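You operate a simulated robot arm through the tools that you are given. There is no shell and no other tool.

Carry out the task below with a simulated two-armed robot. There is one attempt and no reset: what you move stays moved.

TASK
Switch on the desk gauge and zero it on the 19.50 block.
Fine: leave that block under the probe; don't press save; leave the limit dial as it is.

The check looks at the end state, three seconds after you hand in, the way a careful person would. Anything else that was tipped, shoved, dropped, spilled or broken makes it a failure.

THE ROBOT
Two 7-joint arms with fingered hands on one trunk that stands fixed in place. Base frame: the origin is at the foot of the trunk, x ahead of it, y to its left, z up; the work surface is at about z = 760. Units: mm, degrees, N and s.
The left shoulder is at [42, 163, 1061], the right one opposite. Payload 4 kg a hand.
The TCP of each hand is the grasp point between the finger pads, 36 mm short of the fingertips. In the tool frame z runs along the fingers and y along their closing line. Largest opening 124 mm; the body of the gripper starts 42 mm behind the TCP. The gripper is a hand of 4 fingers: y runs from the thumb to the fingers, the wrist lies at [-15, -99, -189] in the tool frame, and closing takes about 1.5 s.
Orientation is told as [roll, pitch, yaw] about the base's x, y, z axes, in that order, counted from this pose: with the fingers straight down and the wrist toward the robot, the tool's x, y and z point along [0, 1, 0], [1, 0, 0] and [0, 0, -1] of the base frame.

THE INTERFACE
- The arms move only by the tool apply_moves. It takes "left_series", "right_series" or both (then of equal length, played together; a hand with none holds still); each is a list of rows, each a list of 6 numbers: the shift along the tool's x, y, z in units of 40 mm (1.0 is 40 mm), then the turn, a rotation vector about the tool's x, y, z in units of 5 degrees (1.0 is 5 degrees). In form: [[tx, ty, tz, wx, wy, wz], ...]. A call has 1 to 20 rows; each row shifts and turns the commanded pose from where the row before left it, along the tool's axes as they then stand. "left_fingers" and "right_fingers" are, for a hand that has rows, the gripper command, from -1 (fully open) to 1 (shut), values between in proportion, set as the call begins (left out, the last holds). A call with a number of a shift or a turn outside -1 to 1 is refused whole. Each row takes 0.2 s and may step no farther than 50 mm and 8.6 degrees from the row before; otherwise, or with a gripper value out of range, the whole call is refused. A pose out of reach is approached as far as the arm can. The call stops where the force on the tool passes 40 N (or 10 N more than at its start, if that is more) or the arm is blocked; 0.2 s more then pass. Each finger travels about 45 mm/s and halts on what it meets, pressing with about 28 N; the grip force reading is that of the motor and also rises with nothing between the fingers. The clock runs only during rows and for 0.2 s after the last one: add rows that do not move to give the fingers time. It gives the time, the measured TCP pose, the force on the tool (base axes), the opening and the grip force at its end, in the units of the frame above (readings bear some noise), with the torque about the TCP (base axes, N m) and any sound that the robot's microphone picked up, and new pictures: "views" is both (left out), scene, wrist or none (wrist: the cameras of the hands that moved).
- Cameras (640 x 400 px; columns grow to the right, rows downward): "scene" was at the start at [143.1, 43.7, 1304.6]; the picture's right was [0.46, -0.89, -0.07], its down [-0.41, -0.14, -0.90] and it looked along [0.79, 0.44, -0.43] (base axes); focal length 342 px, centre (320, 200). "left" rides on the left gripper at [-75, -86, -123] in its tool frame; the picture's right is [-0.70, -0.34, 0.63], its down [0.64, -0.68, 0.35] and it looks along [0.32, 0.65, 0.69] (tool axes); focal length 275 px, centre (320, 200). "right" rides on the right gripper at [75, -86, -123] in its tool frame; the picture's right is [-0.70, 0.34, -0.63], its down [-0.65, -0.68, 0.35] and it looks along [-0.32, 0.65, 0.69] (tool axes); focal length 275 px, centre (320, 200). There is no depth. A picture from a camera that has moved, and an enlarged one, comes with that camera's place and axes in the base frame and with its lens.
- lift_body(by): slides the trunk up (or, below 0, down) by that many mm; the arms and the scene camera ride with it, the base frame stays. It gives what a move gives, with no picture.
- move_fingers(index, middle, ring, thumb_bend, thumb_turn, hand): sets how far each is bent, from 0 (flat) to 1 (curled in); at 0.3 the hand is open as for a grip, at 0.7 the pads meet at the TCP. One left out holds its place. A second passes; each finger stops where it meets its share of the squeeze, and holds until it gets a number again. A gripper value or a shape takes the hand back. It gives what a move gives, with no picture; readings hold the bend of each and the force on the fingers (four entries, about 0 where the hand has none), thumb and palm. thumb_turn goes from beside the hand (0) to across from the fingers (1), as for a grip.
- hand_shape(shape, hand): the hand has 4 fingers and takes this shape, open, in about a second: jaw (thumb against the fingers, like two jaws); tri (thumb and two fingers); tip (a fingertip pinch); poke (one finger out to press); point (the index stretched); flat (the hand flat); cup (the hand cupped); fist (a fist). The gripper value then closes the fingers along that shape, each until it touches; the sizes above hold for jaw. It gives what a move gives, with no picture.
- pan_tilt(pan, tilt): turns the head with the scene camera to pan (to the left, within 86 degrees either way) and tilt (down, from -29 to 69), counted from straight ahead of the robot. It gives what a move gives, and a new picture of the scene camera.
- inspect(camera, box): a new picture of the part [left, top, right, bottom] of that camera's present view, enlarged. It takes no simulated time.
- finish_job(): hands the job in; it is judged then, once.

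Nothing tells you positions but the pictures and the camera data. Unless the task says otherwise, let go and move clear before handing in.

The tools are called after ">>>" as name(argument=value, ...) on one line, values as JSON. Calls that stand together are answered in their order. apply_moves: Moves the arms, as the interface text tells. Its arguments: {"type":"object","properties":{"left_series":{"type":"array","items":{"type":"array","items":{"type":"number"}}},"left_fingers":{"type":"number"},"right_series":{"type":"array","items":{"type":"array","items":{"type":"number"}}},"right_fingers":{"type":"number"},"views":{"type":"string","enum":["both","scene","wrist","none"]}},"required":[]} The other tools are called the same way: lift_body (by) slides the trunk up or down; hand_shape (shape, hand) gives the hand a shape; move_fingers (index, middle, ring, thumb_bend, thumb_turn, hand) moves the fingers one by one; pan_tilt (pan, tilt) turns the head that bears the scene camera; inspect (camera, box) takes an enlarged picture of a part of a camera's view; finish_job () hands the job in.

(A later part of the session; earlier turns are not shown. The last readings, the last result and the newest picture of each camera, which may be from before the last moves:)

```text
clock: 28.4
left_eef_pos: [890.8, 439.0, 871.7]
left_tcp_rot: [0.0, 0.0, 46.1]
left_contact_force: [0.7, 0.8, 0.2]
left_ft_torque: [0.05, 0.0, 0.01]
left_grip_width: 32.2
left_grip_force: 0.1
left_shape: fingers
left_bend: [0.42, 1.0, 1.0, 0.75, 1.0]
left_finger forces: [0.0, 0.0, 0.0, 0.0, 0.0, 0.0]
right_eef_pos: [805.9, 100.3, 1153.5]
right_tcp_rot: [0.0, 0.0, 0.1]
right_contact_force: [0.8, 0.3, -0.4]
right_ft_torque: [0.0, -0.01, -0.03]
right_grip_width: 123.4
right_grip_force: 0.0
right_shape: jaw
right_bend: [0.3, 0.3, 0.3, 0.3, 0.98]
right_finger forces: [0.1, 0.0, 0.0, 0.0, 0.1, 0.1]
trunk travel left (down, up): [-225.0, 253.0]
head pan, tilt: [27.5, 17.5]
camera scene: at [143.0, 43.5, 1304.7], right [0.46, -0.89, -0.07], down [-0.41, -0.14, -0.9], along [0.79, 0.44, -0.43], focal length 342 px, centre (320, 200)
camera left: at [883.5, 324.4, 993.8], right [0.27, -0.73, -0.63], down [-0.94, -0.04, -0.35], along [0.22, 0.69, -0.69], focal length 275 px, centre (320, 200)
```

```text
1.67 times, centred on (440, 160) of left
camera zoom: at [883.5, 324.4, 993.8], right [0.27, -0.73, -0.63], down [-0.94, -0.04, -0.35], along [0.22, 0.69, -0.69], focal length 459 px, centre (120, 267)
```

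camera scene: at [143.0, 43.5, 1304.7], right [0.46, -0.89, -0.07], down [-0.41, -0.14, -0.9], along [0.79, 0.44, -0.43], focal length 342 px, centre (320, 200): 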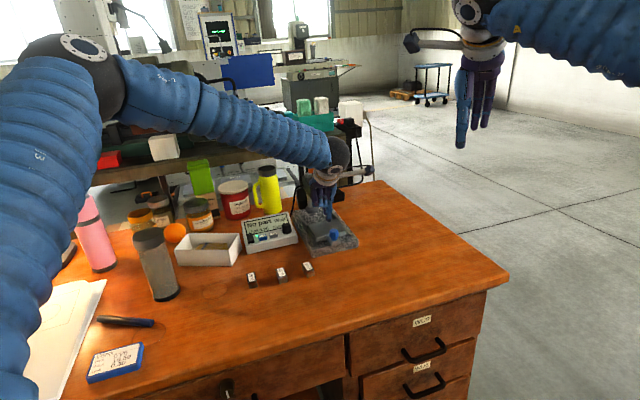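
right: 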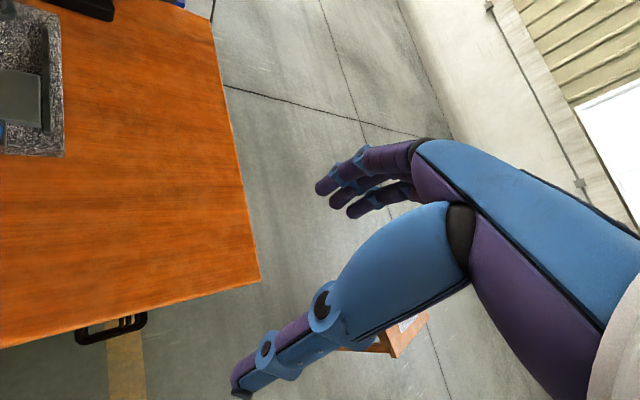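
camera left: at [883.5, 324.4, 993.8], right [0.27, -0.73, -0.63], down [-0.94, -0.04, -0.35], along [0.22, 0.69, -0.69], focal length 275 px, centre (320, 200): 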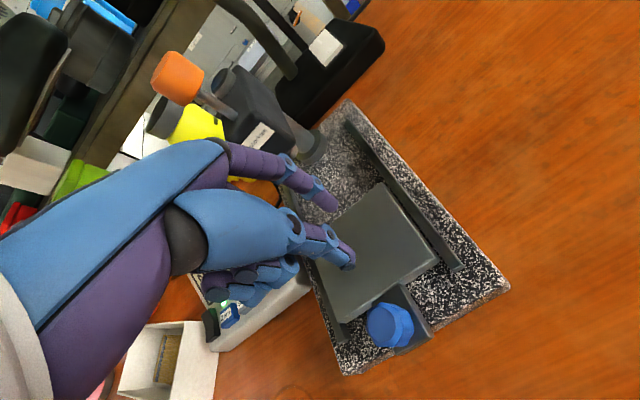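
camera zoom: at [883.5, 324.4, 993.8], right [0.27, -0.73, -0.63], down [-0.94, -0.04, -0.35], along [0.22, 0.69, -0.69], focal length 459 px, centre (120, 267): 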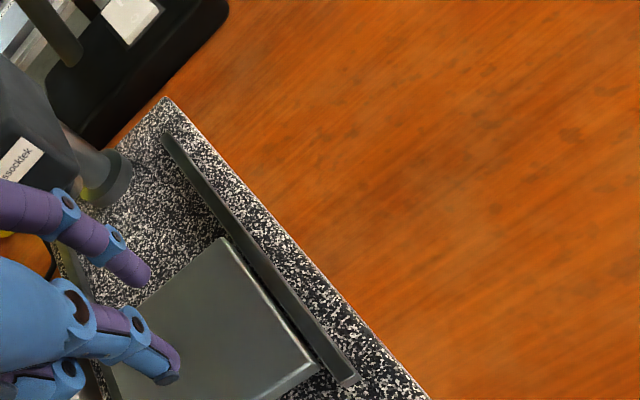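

The reach is fine with the hand upright. The plate centre is about (906.5, 454.5), with its axis at about 46.5°. I'll go back to the block, opening the thumb a little, and measure it again from above.

>>> apply_moves(left_series=[[0, 0, -0.6, 0, 0, 0], [0, 0, -0.6, 0, 0, 0], [0.4875, -0.618, 0, 0, 0, 0], [0.4875, -0.618, 0, 0, 0, 0], [0.4875, -0.618, 0, 0, 0, 0], [0.4875, -0.618, 0, 0, 0, 0], [0.4875, -0.618, 0, 0, 0, 0], [0, 0, 0.6, 0, 0, 0], [0, 0, 0.6, 0, 0, 0], [0, 0, 0.4, 0, 0, 0], [0, 0, 0, 0, 0, 0]], views="none")

>>> move_fingers(hand="left", index=0.36, thumb_bend=0.66)

>>> inspect(camera="left", box=[280, 130, 480, 330])

>>> inspect(camera="scene", box=[270, 210, 350, 290])

```text
clock: 30.8
left_eef_pos: [731.3, 418.5, 855.4]
left_tcp_rot: [0.0, 0.0, 46.1]
left_contact_force: [-0.9, -0.4, 0.4]
left_ft_torque: [-0.01, -0.01, 0.02]
left_grip_width: 32.5
left_grip_force: 0.0
left_shape: fingers
left_bend: [0.42, 1.0, 1.0, 0.75, 1.0]
left_finger forces: [0.1, 0.0, 0.0, 0.0, 0.1, 0.0]
right_eef_pos: [806.9, 99.4, 1153.9]
right_tcp_rot: [0.0, 0.0, 0.0]
right_contact_force: [0.2, 0.1, -0.2]
right_ft_torque: [-0.01, -0.03, 0.01]
right_grip_width: 123.8
right_grip_force: 0.1
right_shape: jaw
right_bend: [0.3, 0.3, 0.3, 0.3, 0.98]
right_finger forces: [0.1, 0.1, 0.0, 0.0, 0.1, 0.0]
trunk travel left (down, up): [-225.0, 253.0]
head pan, tilt: [27.5, 17.5]
```

```text
clock: 31.8
left_eef_pos: [731.7, 417.1, 856.9]
left_tcp_rot: [0.0, 0.1, 46.1]
left_contact_force: [0.3, 0.5, -0.2]
left_ft_torque: [0.0, -0.03, 0.0]
left_grip_width: 56.7
left_grip_force: 0.1
left_shape: fingers
left_bend: [0.36, 1.0, 1.0, 0.67, 1.0]
left_finger forces: [0.0, 0.1, 0.1, 0.0, 0.0, 0.0]
right_eef_pos: [806.5, 99.7, 1153.4]
right_tcp_rot: [0.0, 0.1, 0.0]
right_contact_force: [-0.2, 0.3, -0.8]
right_ft_torque: [-0.01, -0.01, -0.03]
right_grip_width: 123.7
right_grip_force: 0.1
right_shape: jaw
right_bend: [0.3, 0.3, 0.3, 0.3, 0.98]
right_finger forces: [0.0, 0.0, 0.0, 0.1, 0.0, 0.0]
trunk travel left (down, up): [-225.0, 253.0]
head pan, tilt: [27.5, 17.5]
```

```text
2.00 times, centred on (380, 230) of left
camera zoom: at [726.3, 304.3, 977.8], right [0.27, -0.73, -0.63], down [-0.94, -0.04, -0.35], along [0.22, 0.69, -0.69], focal length 551 px, centre (200, 140)
```

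zoom: 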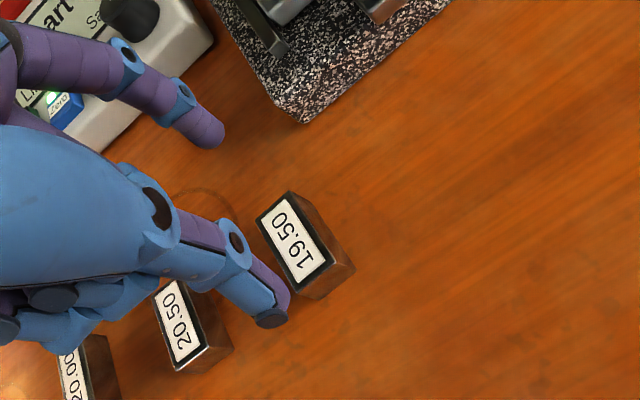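

```text
5.00 times, centred on (310, 250) of scene
camera zoom: at [143.2, 43.6, 1304.6], right [0.46, -0.89, -0.07], down [-0.41, -0.14, -0.9], along [0.79, 0.44, -0.43], focal length 1709 px, centre (370, -50)
```

zoom: 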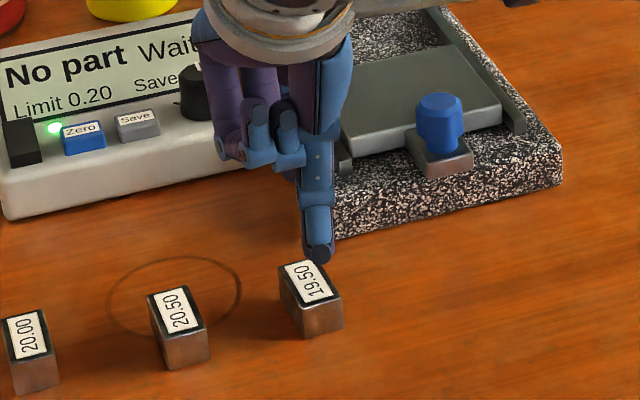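

The block is at about (750, 433) with its axis around 48°, nicely between thumb and index. I'll align and descend.

>>> apply_moves(left_series=[[0, 0.075, 0.5, 0, 0, -0.4], [0, 0, 0.4, 0, 0, 0], [0, 0, 0.3, 0, 0, 0], [0, 0, 0.1, 0, 0, 0], [0, 0, 0, 0, 0, 0]], views="none")

>>> inspect(camera="left", box=[280, 130, 480, 330])

>>> inspect(camera="scene", box=[270, 220, 350, 300])

```text
clock: 33.0
left_eef_pos: [735.4, 417.7, 804.0]
left_tcp_rot: [0.1, 0.0, 48.1]
left_contact_force: [0.7, -0.5, -0.6]
left_ft_torque: [0.0, -0.01, -0.01]
left_grip_width: 56.6
left_grip_force: 0.0
left_shape: fingers
left_bend: [0.36, 1.0, 1.0, 0.67, 1.0]
left_finger forces: [0.0, 0.0, 0.1, 0.1, 0.1, 0.0]
right_eef_pos: [805.9, 100.5, 1153.2]
right_tcp_rot: [0.0, -0.1, -0.1]
right_contact_force: [0.2, 0.2, -0.4]
right_ft_torque: [-0.01, -0.03, 0.04]
right_grip_width: 123.7
right_grip_force: 0.1
right_shape: jaw
right_bend: [0.3, 0.3, 0.3, 0.3, 0.98]
right_finger forces: [0.0, 0.0, 0.0, 0.0, 0.0, 0.1]
trunk travel left (down, up): [-225.0, 253.0]
head pan, tilt: [27.5, 17.5]
```

```text
2.00 times, centred on (380, 230) of left
camera zoom: at [734.2, 304.9, 925.9], right [0.29, -0.72, -0.63], down [-0.94, -0.08, -0.35], along [0.2, 0.69, -0.69], focal length 551 px, centre (200, 140)
```

zoom: 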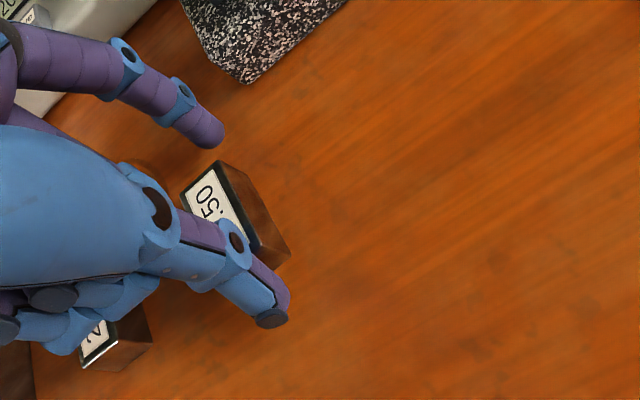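

```text
5.00 times, centred on (310, 260) of scene
camera zoom: at [143.2, 43.5, 1304.7], right [0.46, -0.89, -0.07], down [-0.41, -0.14, -0.9], along [0.79, 0.44, -0.43], focal length 1709 px, centre (370, -100)
```

zoom: 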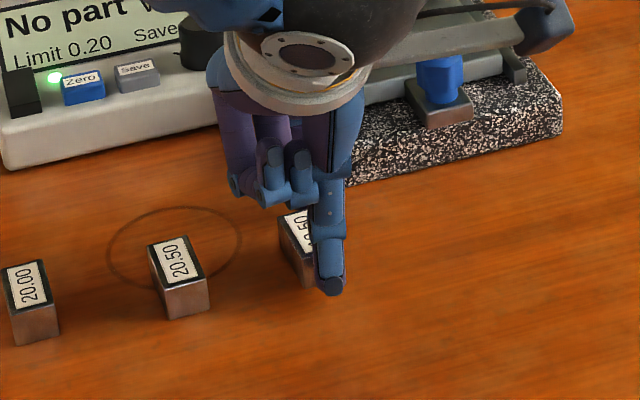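

>>> apply_moves(left_series=[[0.05, 0, 0, 0, 0, 0], [0, 0, 0, 0, 0, 0]], views="none")

>>> move_fingers(hand="left", index=0.7, thumb_bend=0.74)

>>> inspect(camera="left", box=[280, 130, 480, 330])

>>> inspect(camera="scene", box=[270, 220, 350, 300])

```text
clock: 33.6
left_eef_pos: [735.0, 418.9, 803.8]
left_tcp_rot: [0.0, 0.0, 48.0]
left_contact_force: [0.7, 0.1, 0.0]
left_ft_torque: [-0.01, 0.01, -0.01]
left_grip_width: 57.0
left_grip_force: 0.1
left_shape: fingers
left_bend: [0.36, 1.0, 1.0, 0.67, 1.0]
left_finger forces: [0.0, 0.0, 0.0, 0.0, 0.1, 0.0]
right_eef_pos: [807.3, 100.1, 1154.8]
right_tcp_rot: [0.1, 0.1, 0.0]
right_contact_force: [-0.2, -0.5, -0.5]
right_ft_torque: [0.01, 0.01, 0.02]
right_grip_width: 123.8
right_grip_force: 0.0
right_shape: jaw
right_bend: [0.3, 0.3, 0.3, 0.3, 0.98]
right_finger forces: [0.0, 0.0, 0.1, 0.0, 0.0, 0.0]
trunk travel left (down, up): [-225.0, 253.0]
head pan, tilt: [27.5, 17.5]
```

```text
clock: 34.6
left_eef_pos: [733.3, 419.7, 804.4]
left_tcp_rot: [0.0, 0.0, 48.1]
left_contact_force: [-0.3, 1.1, 2.5]
left_ft_torque: [0.09, -0.12, 0.04]
left_grip_width: 37.3
left_grip_force: 9.4
left_shape: fingers
left_bend: [0.47, 1.0, 1.0, 0.69, 1.0]
left_finger forces: [9.9, 0.1, 0.1, 0.1, 9.3, 0.0]
right_eef_pos: [806.4, 100.0, 1153.6]
right_tcp_rot: [0.0, 0.0, 0.0]
right_contact_force: [0.3, -0.1, 0.1]
right_ft_torque: [0.0, 0.0, -0.01]
right_grip_width: 123.7
right_grip_force: 0.1
right_shape: jaw
right_bend: [0.3, 0.3, 0.3, 0.3, 0.98]
right_finger forces: [0.0, 0.1, 0.1, 0.0, 0.0, 0.0]
trunk travel left (down, up): [-225.0, 253.0]
head pan, tilt: [27.5, 17.5]
```

```text
2.00 times, centred on (380, 230) of left
camera zoom: at [732.4, 306.0, 926.6], right [0.29, -0.72, -0.63], down [-0.94, -0.08, -0.35], along [0.2, 0.69, -0.69], focal length 551 px, centre (200, 140)
```

zoom: 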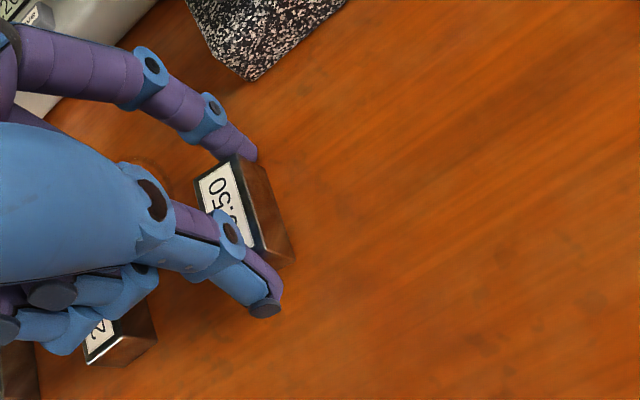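

```text
5.00 times, centred on (310, 260) of scene
camera zoom: at [143.0, 43.5, 1304.7], right [0.46, -0.89, -0.07], down [-0.41, -0.14, -0.9], along [0.79, 0.44, -0.43], focal length 1709 px, centre (370, -100)
```

zoom: 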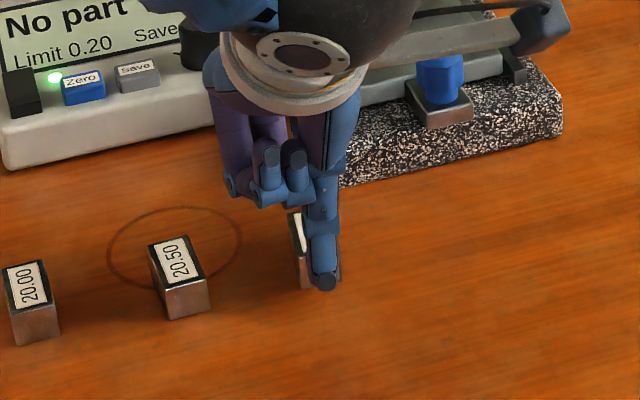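

The grip is off-centre (index near a corner). I'll reopen, recentre and regrip.

>>> move_fingers(hand="left", index=0.37, thumb_bend=0.66)

>>> inspect(camera="left", box=[310, 180, 430, 280])

>>> inspect(camera="scene", box=[295, 245, 335, 285])

```text
clock: 35.6
left_eef_pos: [733.9, 419.7, 804.7]
left_tcp_rot: [0.0, 0.1, 48.0]
left_contact_force: [0.0, -0.2, 0.1]
left_ft_torque: [0.02, 0.0, 0.01]
left_grip_width: 55.5
left_grip_force: 0.4
left_shape: fingers
left_bend: [0.37, 1.0, 1.0, 0.67, 1.0]
left_finger forces: [0.0, 0.1, 0.0, 0.0, 0.0, 0.0]
right_eef_pos: [806.9, 99.0, 1152.0]
right_tcp_rot: [0.0, 0.0, 0.0]
right_contact_force: [-0.1, -0.4, 0.6]
right_ft_torque: [0.03, 0.0, 0.01]
right_grip_width: 123.9
right_grip_force: 0.0
right_shape: jaw
right_bend: [0.3, 0.3, 0.3, 0.3, 0.98]
right_finger forces: [0.0, 0.0, 0.0, 0.1, 0.0, 0.1]
trunk travel left (down, up): [-225.0, 253.0]
head pan, tilt: [27.5, 17.5]
```

```text
4.00 times, centred on (370, 230) of left
camera zoom: at [732.4, 305.9, 926.3], right [0.29, -0.72, -0.63], down [-0.94, -0.08, -0.35], along [0.2, 0.69, -0.69], focal length 1101 px, centre (120, 80)
```

zoom: 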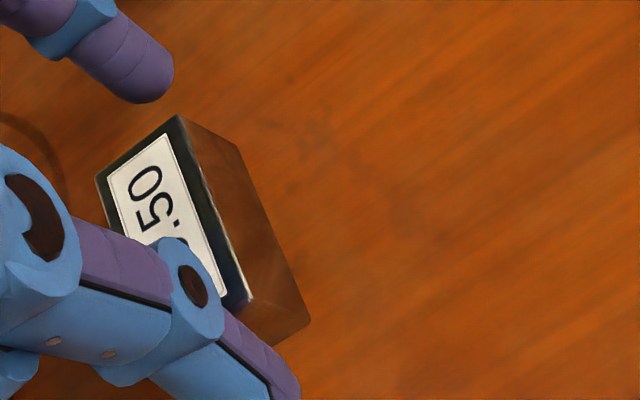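

```text
10.00 times, centred on (315, 265) of scene
camera zoom: at [143.2, 43.6, 1304.6], right [0.46, -0.89, -0.07], down [-0.41, -0.14, -0.9], along [0.79, 0.44, -0.43], focal length 3419 px, centre (370, -450)
```

zoom: 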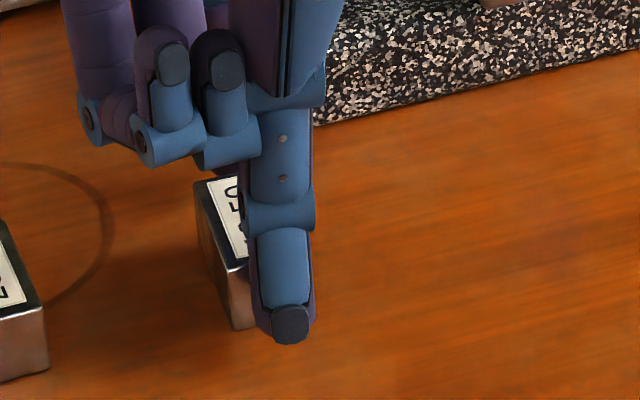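

>>> apply_moves(left_series=[[0, 0, 0, 0, 0, -1], [0, 0, 0, 0, 0, 0]], views="none")

>>> move_fingers(hand="left", index=0.75, thumb_bend=0.76)

>>> inspect(camera="left", box=[310, 180, 430, 280])

>>> inspect(camera="scene", box=[295, 245, 335, 285])

```text
clock: 36.2
left_eef_pos: [734.6, 419.3, 805.2]
left_tcp_rot: [0.0, 0.0, 53.2]
left_contact_force: [0.2, -0.5, 0.8]
left_ft_torque: [-0.03, 0.02, -0.03]
left_grip_width: 55.6
left_grip_force: 0.5
left_shape: fingers
left_bend: [0.37, 1.0, 1.0, 0.66, 1.0]
left_finger forces: [0.1, 0.1, 0.0, 0.1, 0.3, 0.0]
right_eef_pos: [804.9, 100.4, 1153.3]
right_tcp_rot: [0.0, 0.0, 0.2]
right_contact_force: [-0.7, 0.2, -0.2]
right_ft_torque: [0.01, 0.02, 0.0]
right_grip_width: 123.7
right_grip_force: 0.0
right_shape: jaw
right_bend: [0.3, 0.3, 0.3, 0.3, 0.98]
right_finger forces: [0.0, 0.2, 0.0, 0.1, 0.0, 0.0]
trunk travel left (down, up): [-225.0, 253.0]
head pan, tilt: [27.5, 17.5]
```

```text
clock: 37.2
left_eef_pos: [733.6, 420.5, 804.2]
left_tcp_rot: [0.0, 0.1, 53.0]
left_contact_force: [0.4, 1.2, 2.5]
left_ft_torque: [0.11, -0.11, 0.05]
left_grip_width: 36.6
left_grip_force: 9.5
left_shape: fingers
left_bend: [0.45, 1.0, 1.0, 0.72, 1.0]
left_finger forces: [9.6, 0.0, 0.0, 0.0, 9.2, 0.0]
right_eef_pos: [806.8, 101.2, 1153.3]
right_tcp_rot: [0.0, 0.0, 0.1]
right_contact_force: [0.5, 0.0, 0.0]
right_ft_torque: [-0.01, 0.03, 0.01]
right_grip_width: 123.7
right_grip_force: 0.1
right_shape: jaw
right_bend: [0.3, 0.3, 0.3, 0.3, 0.98]
right_finger forces: [0.0, 0.1, 0.0, 0.0, 0.1, 0.0]
trunk travel left (down, up): [-225.0, 253.0]
head pan, tilt: [27.5, 17.5]
```

```text
4.00 times, centred on (370, 230) of left
camera zoom: at [742.4, 306.3, 926.2], right [0.35, -0.69, -0.63], down [-0.93, -0.16, -0.35], along [0.14, 0.71, -0.69], focal length 1101 px, centre (120, 80)
```

zoom: 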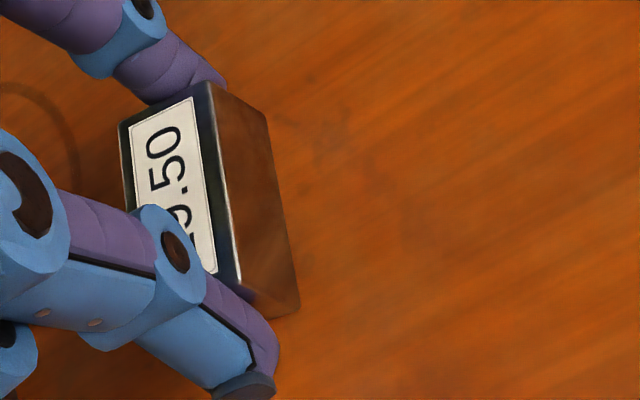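

```text
10.00 times, centred on (315, 265) of scene
camera zoom: at [143.1, 43.5, 1304.7], right [0.46, -0.89, -0.07], down [-0.41, -0.14, -0.9], along [0.79, 0.44, -0.43], focal length 3419 px, centre (370, -450)
```

zoom: 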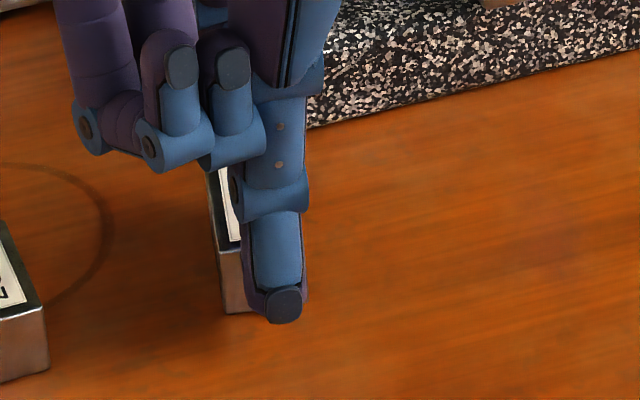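

The grip is now centred, at about 9.5 N per side. I'll lift a little and check that it holds.

>>> apply_moves(left_series=[[0, 0, -0.15, 0, 0, 0], [0, 0, -0.3, 0, 0, 0], [0, 0, -0.4, 0, 0, 0], [0, 0, 0, 0, 0, 0]], views="none")

>>> inspect(camera="left", box=[310, 180, 430, 280])

>>> inspect(camera="scene", box=[285, 225, 345, 285])

```text
clock: 38.2
left_eef_pos: [734.8, 419.2, 838.5]
left_tcp_rot: [0.0, 0.0, 53.0]
left_contact_force: [0.1, 0.6, -1.7]
left_ft_torque: [0.02, 0.02, 0.01]
left_grip_width: 36.5
left_grip_force: 9.0
left_shape: fingers
left_bend: [0.45, 1.0, 1.0, 0.72, 1.0]
left_finger forces: [9.4, 0.1, 0.0, 0.1, 9.4, 0.0]
right_eef_pos: [807.6, 99.1, 1152.8]
right_tcp_rot: [0.0, 0.0, 0.0]
right_contact_force: [0.5, -0.1, -0.4]
right_ft_torque: [-0.01, -0.01, -0.01]
right_grip_width: 123.6
right_grip_force: 0.0
right_shape: jaw
right_bend: [0.3, 0.3, 0.3, 0.3, 0.98]
right_finger forces: [0.1, 0.0, 0.1, 0.0, 0.1, 0.0]
trunk travel left (down, up): [-225.0, 253.0]
head pan, tilt: [27.5, 17.5]
```

```text
4.00 times, centred on (370, 230) of left
camera zoom: at [742.8, 306.5, 959.5], right [0.35, -0.69, -0.63], down [-0.93, -0.16, -0.35], along [0.14, 0.71, -0.69], focal length 1101 px, centre (120, 80)
```

zoom: 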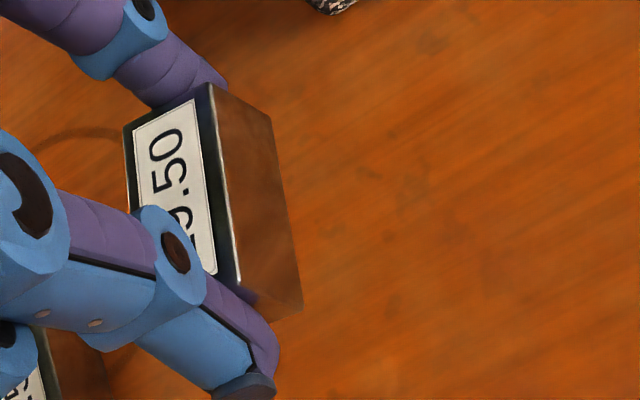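

```text
6.67 times, centred on (315, 255) of scene
camera zoom: at [143.6, 43.7, 1304.5], right [0.46, -0.89, -0.07], down [-0.41, -0.14, -0.9], along [0.79, 0.44, -0.43], focal length 2279 px, centre (353, -167)
```

zoom: 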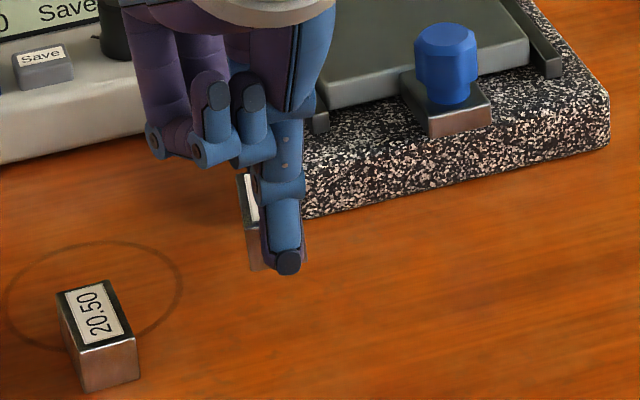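

It holds level. Now I'll carry it up and over to the plate, keeping clear of the blue knob.

>>> apply_moves(left_series=[[0, 0, -0.4, 0, 0, 0], [0, 0, -0.5, 0, 0, 0], [0, 0, -0.4, 0, 0, 0], [-0.348, 0.348, 0, 0, 0, 0], [-0.348, 0.348, 0, 0, 0, 0], [-0.348, 0.348, 0, 0, 0, 0], [-0.348, 0.348, 0, 0, 0, 0], [-0.348, 0.348, 0, 0, 0, 0], [-0.348, 0.348, 0, 0, 0, 0], [-0.348, 0.348, 0, 0, 0, 0], [-0.348, 0.348, 0, 0, 0, 0], [0, 0, 0, 0, 0, 0]])

>>> inspect(camera="left", box=[280, 60, 520, 300])

>>> inspect(camera="scene", box=[285, 150, 375, 260])

```text
clock: 40.8
left_eef_pos: [889.6, 442.4, 890.2]
left_tcp_rot: [0.1, 0.0, 53.1]
left_contact_force: [0.0, 0.4, -2.0]
left_ft_torque: [-0.05, 0.03, 0.02]
left_grip_width: 36.4
left_grip_force: 9.7
left_shape: fingers
left_bend: [0.46, 1.0, 1.0, 0.72, 1.0]
left_finger forces: [9.2, 0.0, 0.0, 0.1, 9.3, 0.0]
right_eef_pos: [804.8, 99.5, 1154.0]
right_tcp_rot: [0.0, 0.1, 0.0]
right_contact_force: [0.5, 0.1, 0.5]
right_ft_torque: [0.04, 0.04, 0.02]
right_grip_width: 123.6
right_grip_force: 0.1
right_shape: jaw
right_bend: [0.3, 0.3, 0.3, 0.3, 0.98]
right_finger forces: [0.0, 0.0, 0.0, 0.0, 0.0, 0.2]
trunk travel left (down, up): [-225.0, 253.0]
head pan, tilt: [27.5, 17.5]
camera scene: at [142.9, 43.7, 1304.7], right [0.46, -0.89, -0.07], down [-0.41, -0.14, -0.9], along [0.79, 0.44, -0.43], focal length 342 px, centre (320, 200)
camera left: at [897.5, 329.2, 1012.2], right [0.35, -0.69, -0.63], down [-0.93, -0.16, -0.35], along [0.14, 0.71, -0.69], focal length 275 px, centre (320, 200)
```

scene: 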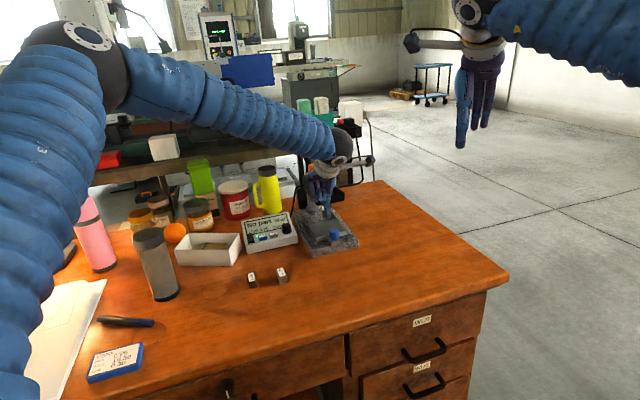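
left: 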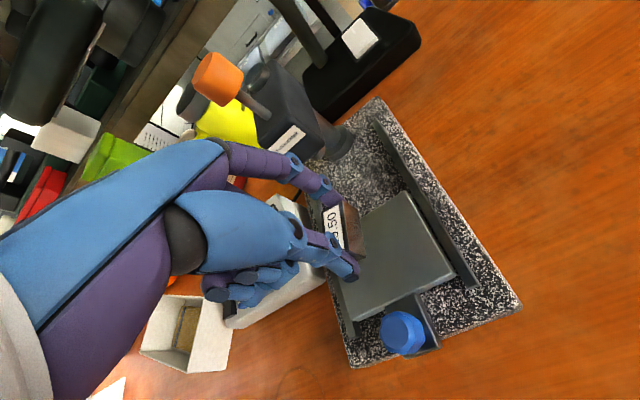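

```text
1.67 times, centred on (400, 180) of left
camera zoom: at [897.5, 329.2, 1012.2], right [0.35, -0.69, -0.63], down [-0.93, -0.16, -0.35], along [0.14, 0.71, -0.69], focal length 459 px, centre (187, 233)
```

zoom: 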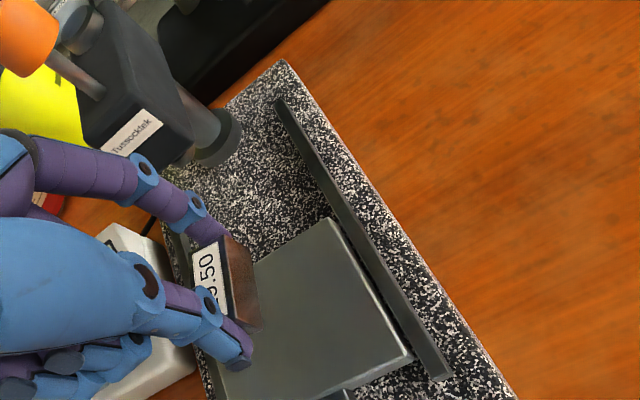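

```text
3.64 times, centred on (330, 205) of scene
camera zoom: at [142.9, 43.7, 1304.7], right [0.46, -0.89, -0.07], down [-0.41, -0.14, -0.9], along [0.79, 0.44, -0.43], focal length 1243 px, centre (284, 182)
```

zoom: 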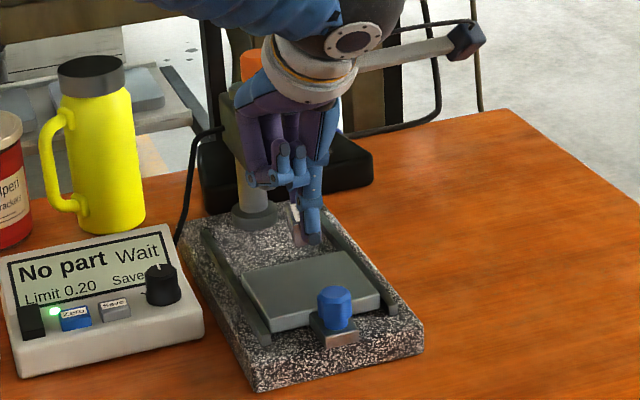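

The block is over the plate with clear space to the probe head. I'll lower it gently.

>>> apply_moves(left_series=[[0.02, 0, 0.3, 0, 0, 0], [0, 0, 0.35, 0, 0, 0], [0, 0, 0.3, 0, 0, 0], [0, 0, 0.1, 0, 0, 0], [0, 0, 0, 0, 0, 0]], views="none")

>>> inspect(camera="left", box=[280, 100, 480, 300])

>>> inspect(camera="scene", box=[295, 190, 365, 250])

```text
clock: 42.0
left_eef_pos: [887.5, 443.0, 849.4]
left_tcp_rot: [0.0, 0.1, 53.0]
left_contact_force: [0.0, -0.2, 0.7]
left_ft_torque: [0.0, -0.02, 0.02]
left_grip_width: 36.4
left_grip_force: 9.6
left_shape: fingers
left_bend: [0.46, 1.0, 1.0, 0.72, 1.0]
left_finger forces: [9.2, 0.0, 0.0, 0.0, 9.7, 0.1]
right_eef_pos: [806.2, 99.7, 1152.9]
right_tcp_rot: [0.0, 0.0, 0.0]
right_contact_force: [0.1, 0.3, 0.2]
right_ft_torque: [0.04, -0.01, 0.02]
right_grip_width: 123.7
right_grip_force: 0.0
right_shape: jaw
right_bend: [0.3, 0.3, 0.3, 0.3, 0.98]
right_finger forces: [0.0, 0.0, 0.0, 0.1, 0.0, 0.0]
trunk travel left (down, up): [-225.0, 253.0]
head pan, tilt: [27.5, 17.5]
```

```text
2.00 times, centred on (380, 200) of left
camera zoom: at [896.3, 329.7, 970.9], right [0.35, -0.69, -0.63], down [-0.93, -0.16, -0.35], along [0.14, 0.71, -0.69], focal length 551 px, centre (200, 200)
```

zoom: 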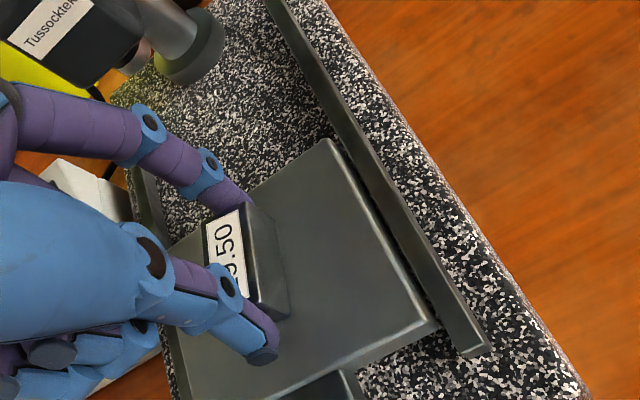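

```text
6.67 times, centred on (330, 220) of scene
camera zoom: at [143.3, 43.6, 1304.7], right [0.46, -0.89, -0.07], down [-0.41, -0.14, -0.9], along [0.79, 0.44, -0.43], focal length 2279 px, centre (253, 67)
```

zoom: 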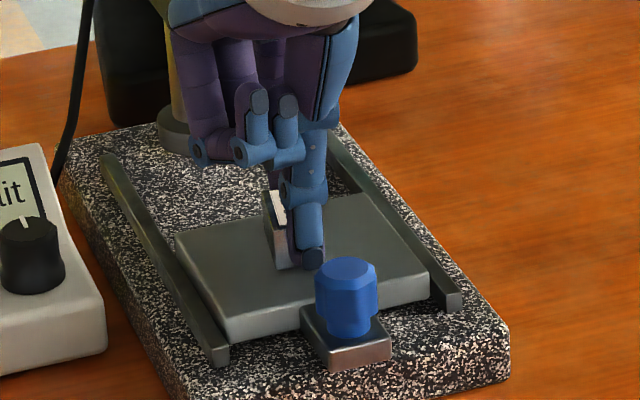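

The block is just about touching, roughly centred. I'll nudge it 4 mm to the right, in line with the probe axis, and set it down.

>>> apply_moves(left_series=[[0, 0, -0.08, 0, 0, 0], [-0.1, -0.0125, 0, 0, 0, 0], [0, 0, 0, 0, 0, 0]], views="none")

>>> apply_moves(left_series=[[0, 0, 0.06, 0, 0, 0], [0, 0, 0.05, 0, 0, 0], [0, 0, 0, 0, 0, 0]], views="none")

>>> apply_moves(left_series=[[0, 0, 0.05, 0, 0, 0], [0, 0, 0, 0, 0, 0]], views="none")

>>> inspect(camera="scene", box=[305, 205, 345, 235])

>>> inspect(camera="left", box=[310, 180, 430, 280])

```text
clock: 42.8
left_eef_pos: [890.7, 440.9, 851.9]
left_tcp_rot: [0.0, 0.1, 52.9]
left_contact_force: [-0.9, 0.1, -1.3]
left_ft_torque: [-0.03, 0.02, -0.01]
left_grip_width: 36.3
left_grip_force: 9.1
left_shape: fingers
left_bend: [0.46, 1.0, 1.0, 0.72, 1.0]
left_finger forces: [9.3, 0.0, 0.0, 0.1, 9.3, 0.1]
right_eef_pos: [806.3, 99.9, 1152.4]
right_tcp_rot: [0.1, 0.1, 0.0]
right_contact_force: [-0.1, 0.2, 0.3]
right_ft_torque: [0.02, -0.02, 0.0]
right_grip_width: 123.7
right_grip_force: 0.0
right_shape: jaw
right_bend: [0.3, 0.3, 0.3, 0.3, 0.98]
right_finger forces: [0.0, 0.1, 0.0, 0.0, 0.0, 0.1]
trunk travel left (down, up): [-225.0, 253.0]
head pan, tilt: [27.5, 17.5]
```

```text
clock: 43.6
left_eef_pos: [891.8, 440.1, 849.4]
left_tcp_rot: [0.0, -0.1, 53.0]
left_contact_force: [-0.2, -0.7, 2.3]
left_ft_torque: [0.06, -0.09, -0.01]
left_grip_width: 36.6
left_grip_force: 8.9
left_shape: fingers
left_bend: [0.45, 1.0, 1.0, 0.72, 1.0]
left_finger forces: [9.4, 0.0, 0.0, 0.0, 9.7, 0.0]
right_eef_pos: [805.9, 100.2, 1153.0]
right_tcp_rot: [0.1, 0.0, 0.0]
right_contact_force: [-0.2, -0.3, 0.2]
right_ft_torque: [-0.01, 0.02, 0.01]
right_grip_width: 123.5
right_grip_force: 0.0
right_shape: jaw
right_bend: [0.3, 0.3, 0.3, 0.3, 0.98]
right_finger forces: [0.0, 0.1, 0.0, 0.0, 0.0, 0.0]
trunk travel left (down, up): [-225.0, 253.0]
head pan, tilt: [27.5, 17.5]
```

```text
clock: 44.2
left_eef_pos: [892.4, 439.2, 846.7]
left_tcp_rot: [0.0, 0.0, 53.0]
left_contact_force: [0.2, -0.8, 7.6]
left_ft_torque: [0.1, -0.26, -0.06]
left_grip_width: 36.7
left_grip_force: 10.5
left_shape: fingers
left_bend: [0.45, 1.0, 1.0, 0.72, 1.0]
left_finger forces: [9.9, 0.0, 0.0, 0.0, 10.6, 0.1]
right_eef_pos: [806.5, 100.8, 1153.3]
right_tcp_rot: [-0.1, 0.0, -0.1]
right_contact_force: [-0.8, -0.1, 0.2]
right_ft_torque: [0.0, 0.01, 0.01]
right_grip_width: 123.9
right_grip_force: 0.1
right_shape: jaw
right_bend: [0.3, 0.3, 0.3, 0.3, 0.98]
right_finger forces: [0.1, 0.0, 0.0, 0.1, 0.0, 0.1]
trunk travel left (down, up): [-225.0, 253.0]
head pan, tilt: [27.5, 17.5]
```

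```text
13.33 times, centred on (325, 220) of scene
camera zoom: at [142.6, 43.1, 1304.8], right [0.46, -0.89, -0.07], down [-0.41, -0.14, -0.9], along [0.79, 0.44, -0.43], focal length 4558 px, centre (253, -67)
```

zoom: 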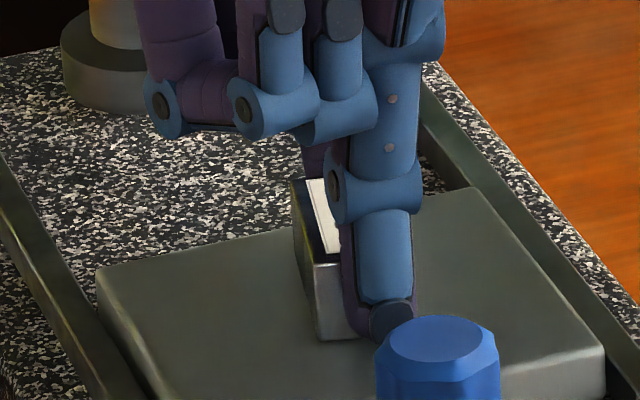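

```text
4.00 times, centred on (370, 230) of left
camera zoom: at [899.7, 326.9, 969.2], right [0.35, -0.69, -0.63], down [-0.92, -0.16, -0.35], along [0.14, 0.71, -0.69], focal length 1101 px, centre (120, 80)
```

zoom: 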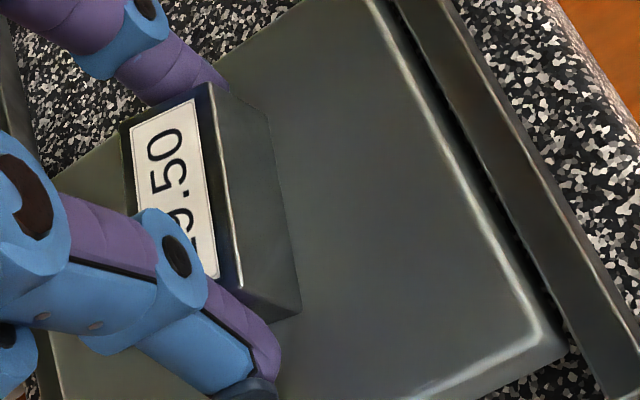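

The block is resting on the plate. I'll release it by opening both fingers slightly and rise.

>>> move_fingers(hand="left", index=0.36, thumb_bend=0.66)

>>> apply_moves(left_series=[[0, 0, -0.2, 0, 0, 0], [0, 0, -0.4, 0, 0, 0], [0, 0, -0.6, 0, 0, 0], [0, -0.3, -0.6, 0, 0, 0], [0, -0.3, -0.3, 0, 0, 0], [0, 0, 0, 0, 0, 0]])

>>> inspect(camera="left", box=[320, 80, 520, 300])

>>> inspect(camera="scene", box=[285, 170, 375, 250])

```text
clock: 45.2
left_eef_pos: [891.0, 440.8, 846.3]
left_tcp_rot: [0.0, 0.0, 53.0]
left_contact_force: [-0.2, 0.0, 0.6]
left_ft_torque: [0.0, 0.0, 0.01]
left_grip_width: 56.6
left_grip_force: 0.2
left_shape: fingers
left_bend: [0.36, 1.0, 1.0, 0.67, 1.0]
left_finger forces: [0.0, 0.0, 0.1, 0.0, 0.0, 0.1]
right_eef_pos: [805.5, 100.9, 1153.3]
right_tcp_rot: [0.0, 0.2, 0.0]
right_contact_force: [0.8, -0.1, -0.2]
right_ft_torque: [0.01, -0.03, 0.0]
right_grip_width: 123.6
right_grip_force: 0.0
right_shape: jaw
right_bend: [0.3, 0.3, 0.3, 0.3, 0.98]
right_finger forces: [0.1, 0.0, 0.0, 0.0, 0.0, 0.0]
trunk travel left (down, up): [-225.0, 253.0]
head pan, tilt: [27.5, 17.5]
```

```text
clock: 46.6
left_eef_pos: [877.5, 421.0, 929.6]
left_tcp_rot: [0.0, 0.1, 53.1]
left_contact_force: [0.1, 0.5, 0.1]
left_ft_torque: [0.03, -0.01, -0.01]
left_grip_width: 56.8
left_grip_force: 0.1
left_shape: fingers
left_bend: [0.36, 1.0, 1.0, 0.67, 1.0]
left_finger forces: [0.1, 0.0, 0.0, 0.0, 0.0, 0.0]
right_eef_pos: [806.2, 99.6, 1152.2]
right_tcp_rot: [0.0, 0.2, -0.1]
right_contact_force: [0.4, 0.1, 0.1]
right_ft_torque: [0.0, -0.03, 0.01]
right_grip_width: 123.8
right_grip_force: 0.0
right_shape: jaw
right_bend: [0.3, 0.3, 0.3, 0.3, 0.98]
right_finger forces: [0.0, 0.0, 0.0, 0.1, 0.0, 0.0]
trunk travel left (down, up): [-225.0, 253.0]
head pan, tilt: [27.5, 17.5]
camera scene: at [143.5, 43.7, 1304.5], right [0.46, -0.89, -0.07], down [-0.41, -0.14, -0.9], along [0.79, 0.44, -0.43], focal length 342 px, centre (320, 200)
camera left: at [885.5, 308.3, 1051.5], right [0.35, -0.69, -0.63], down [-0.93, -0.16, -0.35], along [0.14, 0.71, -0.69], focal length 275 px, centre (320, 200)
```

scene: 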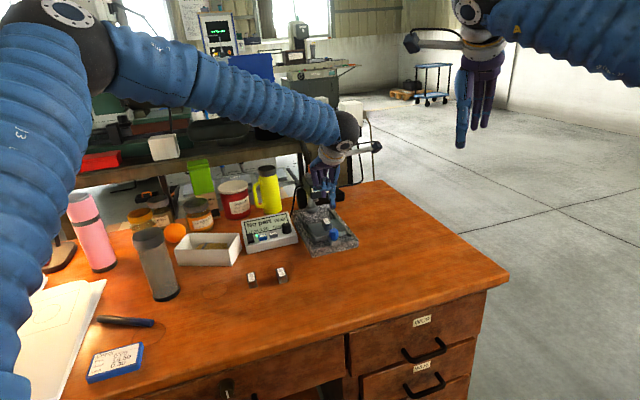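
left: 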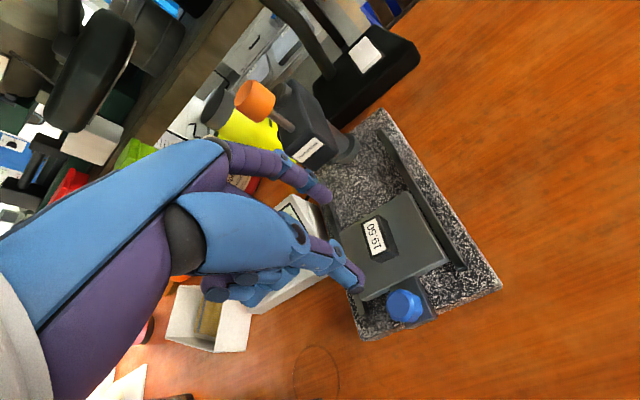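

```text
1.82 times, centred on (420, 190) of left
camera zoom: at [885.5, 308.3, 1051.5], right [0.35, -0.69, -0.63], down [-0.93, -0.16, -0.35], along [0.14, 0.71, -0.69], focal length 500 px, centre (138, 218)
```

zoom: 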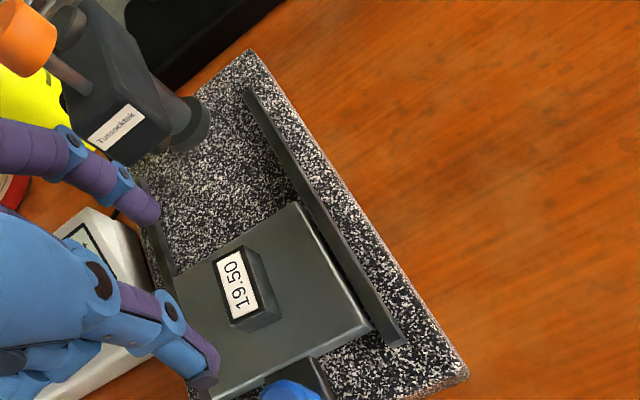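

```text
5.00 times, centred on (330, 210) of scene
camera zoom: at [143.5, 43.7, 1304.5], right [0.46, -0.89, -0.07], down [-0.41, -0.14, -0.9], along [0.79, 0.44, -0.43], focal length 1709 px, centre (270, 150)
```

zoom: 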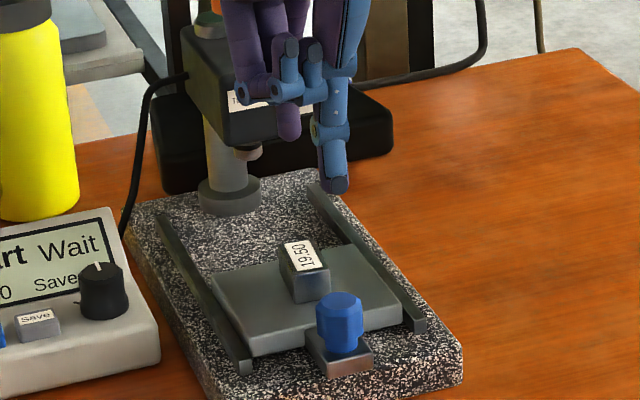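

The 19.50 block sits centred on the plate. Next I have to push the blue knob, at about (861, 407), along the rails, with the hand leaning forward so it stays clear of the head. I'll back away, lean 30° and use two fingertips.

>>> apply_moves(left_series=[[0.05, -0.5, -0.1, 0, 0, 0.7], [0.05, -0.5, -0.1, 0, 0, 0.7], [0.05, -0.5, -0.1, -1, 0, 0], [0.05, -0.5, 0, -1, 0, 0], [0.05, -0.5, 0, -1, 0, 0], [0, 0, 0, -1, 0, 0], [0, 0, 0, -1, 0, 0], [0, 0, 0, -1, 0, 0]], views="none")

>>> move_fingers(hand="left", index=0.5, middle=0.5, ring=1, thumb_bend=0.85, thumb_turn=1)

>>> inspect(camera="left", box=[0, 0, 640, 400])

>>> inspect(camera="scene", box=[240, 130, 400, 280])

```text
clock: 48.4
left_eef_pos: [804.8, 351.5, 936.7]
left_tcp_rot: [0.0, -30.0, 46.0]
left_contact_force: [0.4, -0.2, 0.3]
left_ft_torque: [0.01, 0.01, -0.02]
left_grip_width: 57.0
left_grip_force: 0.0
left_shape: fingers
left_bend: [0.36, 1.0, 1.0, 0.67, 1.0]
left_finger forces: [0.0, 0.1, 0.1, 0.1, 0.1, 0.0]
right_eef_pos: [806.1, 100.3, 1152.4]
right_tcp_rot: [-0.1, 0.1, 0.1]
right_contact_force: [-0.1, 0.0, -1.0]
right_ft_torque: [0.01, 0.02, -0.02]
right_grip_width: 123.8
right_grip_force: 0.0
right_shape: jaw
right_bend: [0.3, 0.3, 0.3, 0.3, 0.98]
right_finger forces: [0.0, 0.0, 0.1, 0.1, 0.1, 0.0]
trunk travel left (down, up): [-225.0, 253.0]
head pan, tilt: [27.5, 17.5]
```

```text
clock: 49.4
left_eef_pos: [802.8, 352.1, 936.1]
left_tcp_rot: [0.0, -30.0, 46.0]
left_contact_force: [-0.6, 0.4, 0.3]
left_ft_torque: [-0.02, 0.0, 0.01]
left_grip_width: 0.3
left_grip_force: 0.0
left_shape: fingers
left_bend: [0.5, 0.5, 1.0, 0.85, 1.0]
left_finger forces: [0.1, 0.0, 0.0, 0.1, 0.0, 0.0]
right_eef_pos: [806.4, 99.2, 1153.5]
right_tcp_rot: [0.0, 0.1, 0.0]
right_contact_force: [0.6, -0.7, 0.4]
right_ft_torque: [-0.01, -0.03, -0.01]
right_grip_width: 123.5
right_grip_force: 0.0
right_shape: jaw
right_bend: [0.3, 0.3, 0.3, 0.3, 0.98]
right_finger forces: [0.1, 0.0, 0.0, 0.1, 0.1, 0.2]
trunk travel left (down, up): [-225.0, 253.0]
head pan, tilt: [27.5, 17.5]
```

```text
1.00 times, centred on (320, 200) of left (not enlarged: the box is as wide or as high as the picture)
camera zoom: at [763.4, 203.1, 999.3], right [0.52, -0.47, -0.72], down [-0.75, 0.15, -0.64], along [0.4, 0.87, -0.27], focal length 275 px, centre (320, 200)
```

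zoom: 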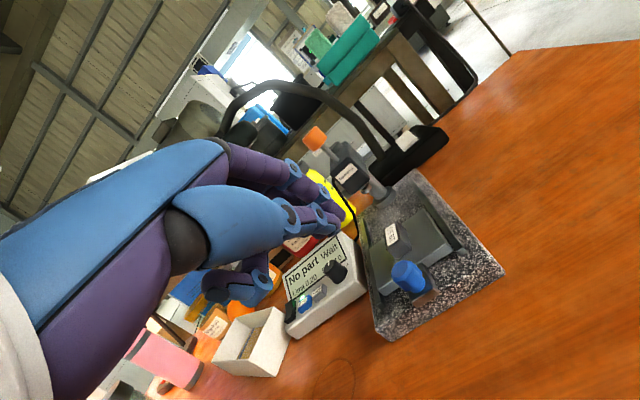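

```text
2.67 times, centred on (320, 205) of scene
camera zoom: at [143.2, 43.5, 1304.6], right [0.46, -0.89, -0.07], down [-0.41, -0.14, -0.9], along [0.79, 0.44, -0.43], focal length 912 px, centre (320, 187)
```

zoom: 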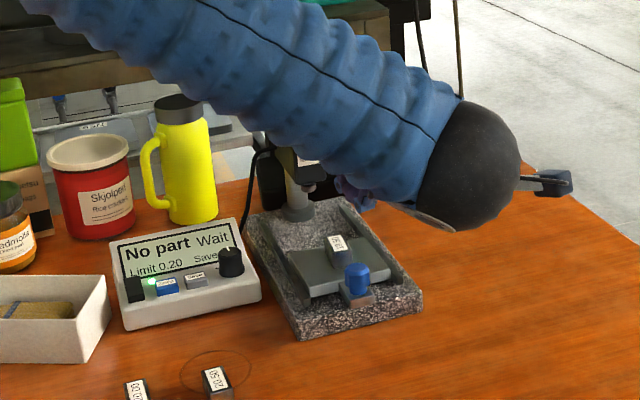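

>>> inspect(camera="left", box=[240, 130, 400, 270])

>>> inspect(camera="left", box=[300, 110, 480, 300])

```text
2.86 times, centred on (320, 200) of left
camera zoom: at [763.4, 203.1, 999.3], right [0.52, -0.47, -0.72], down [-0.75, 0.15, -0.64], along [0.4, 0.87, -0.27], focal length 786 px, centre (320, 200)
```

zoom: 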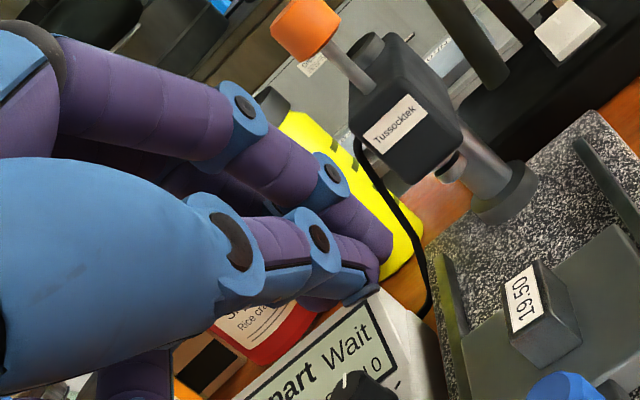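

```text
2.11 times, centred on (390, 205) of left
camera zoom: at [763.4, 203.1, 999.3], right [0.52, -0.47, -0.72], down [-0.75, 0.15, -0.64], along [0.4, 0.87, -0.27], focal length 580 px, centre (173, 190)
```

zoom: 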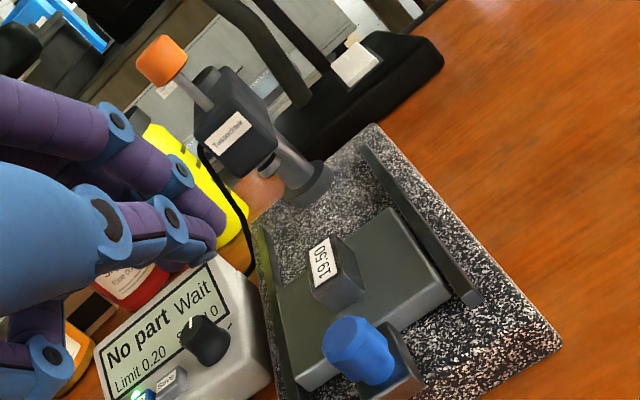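

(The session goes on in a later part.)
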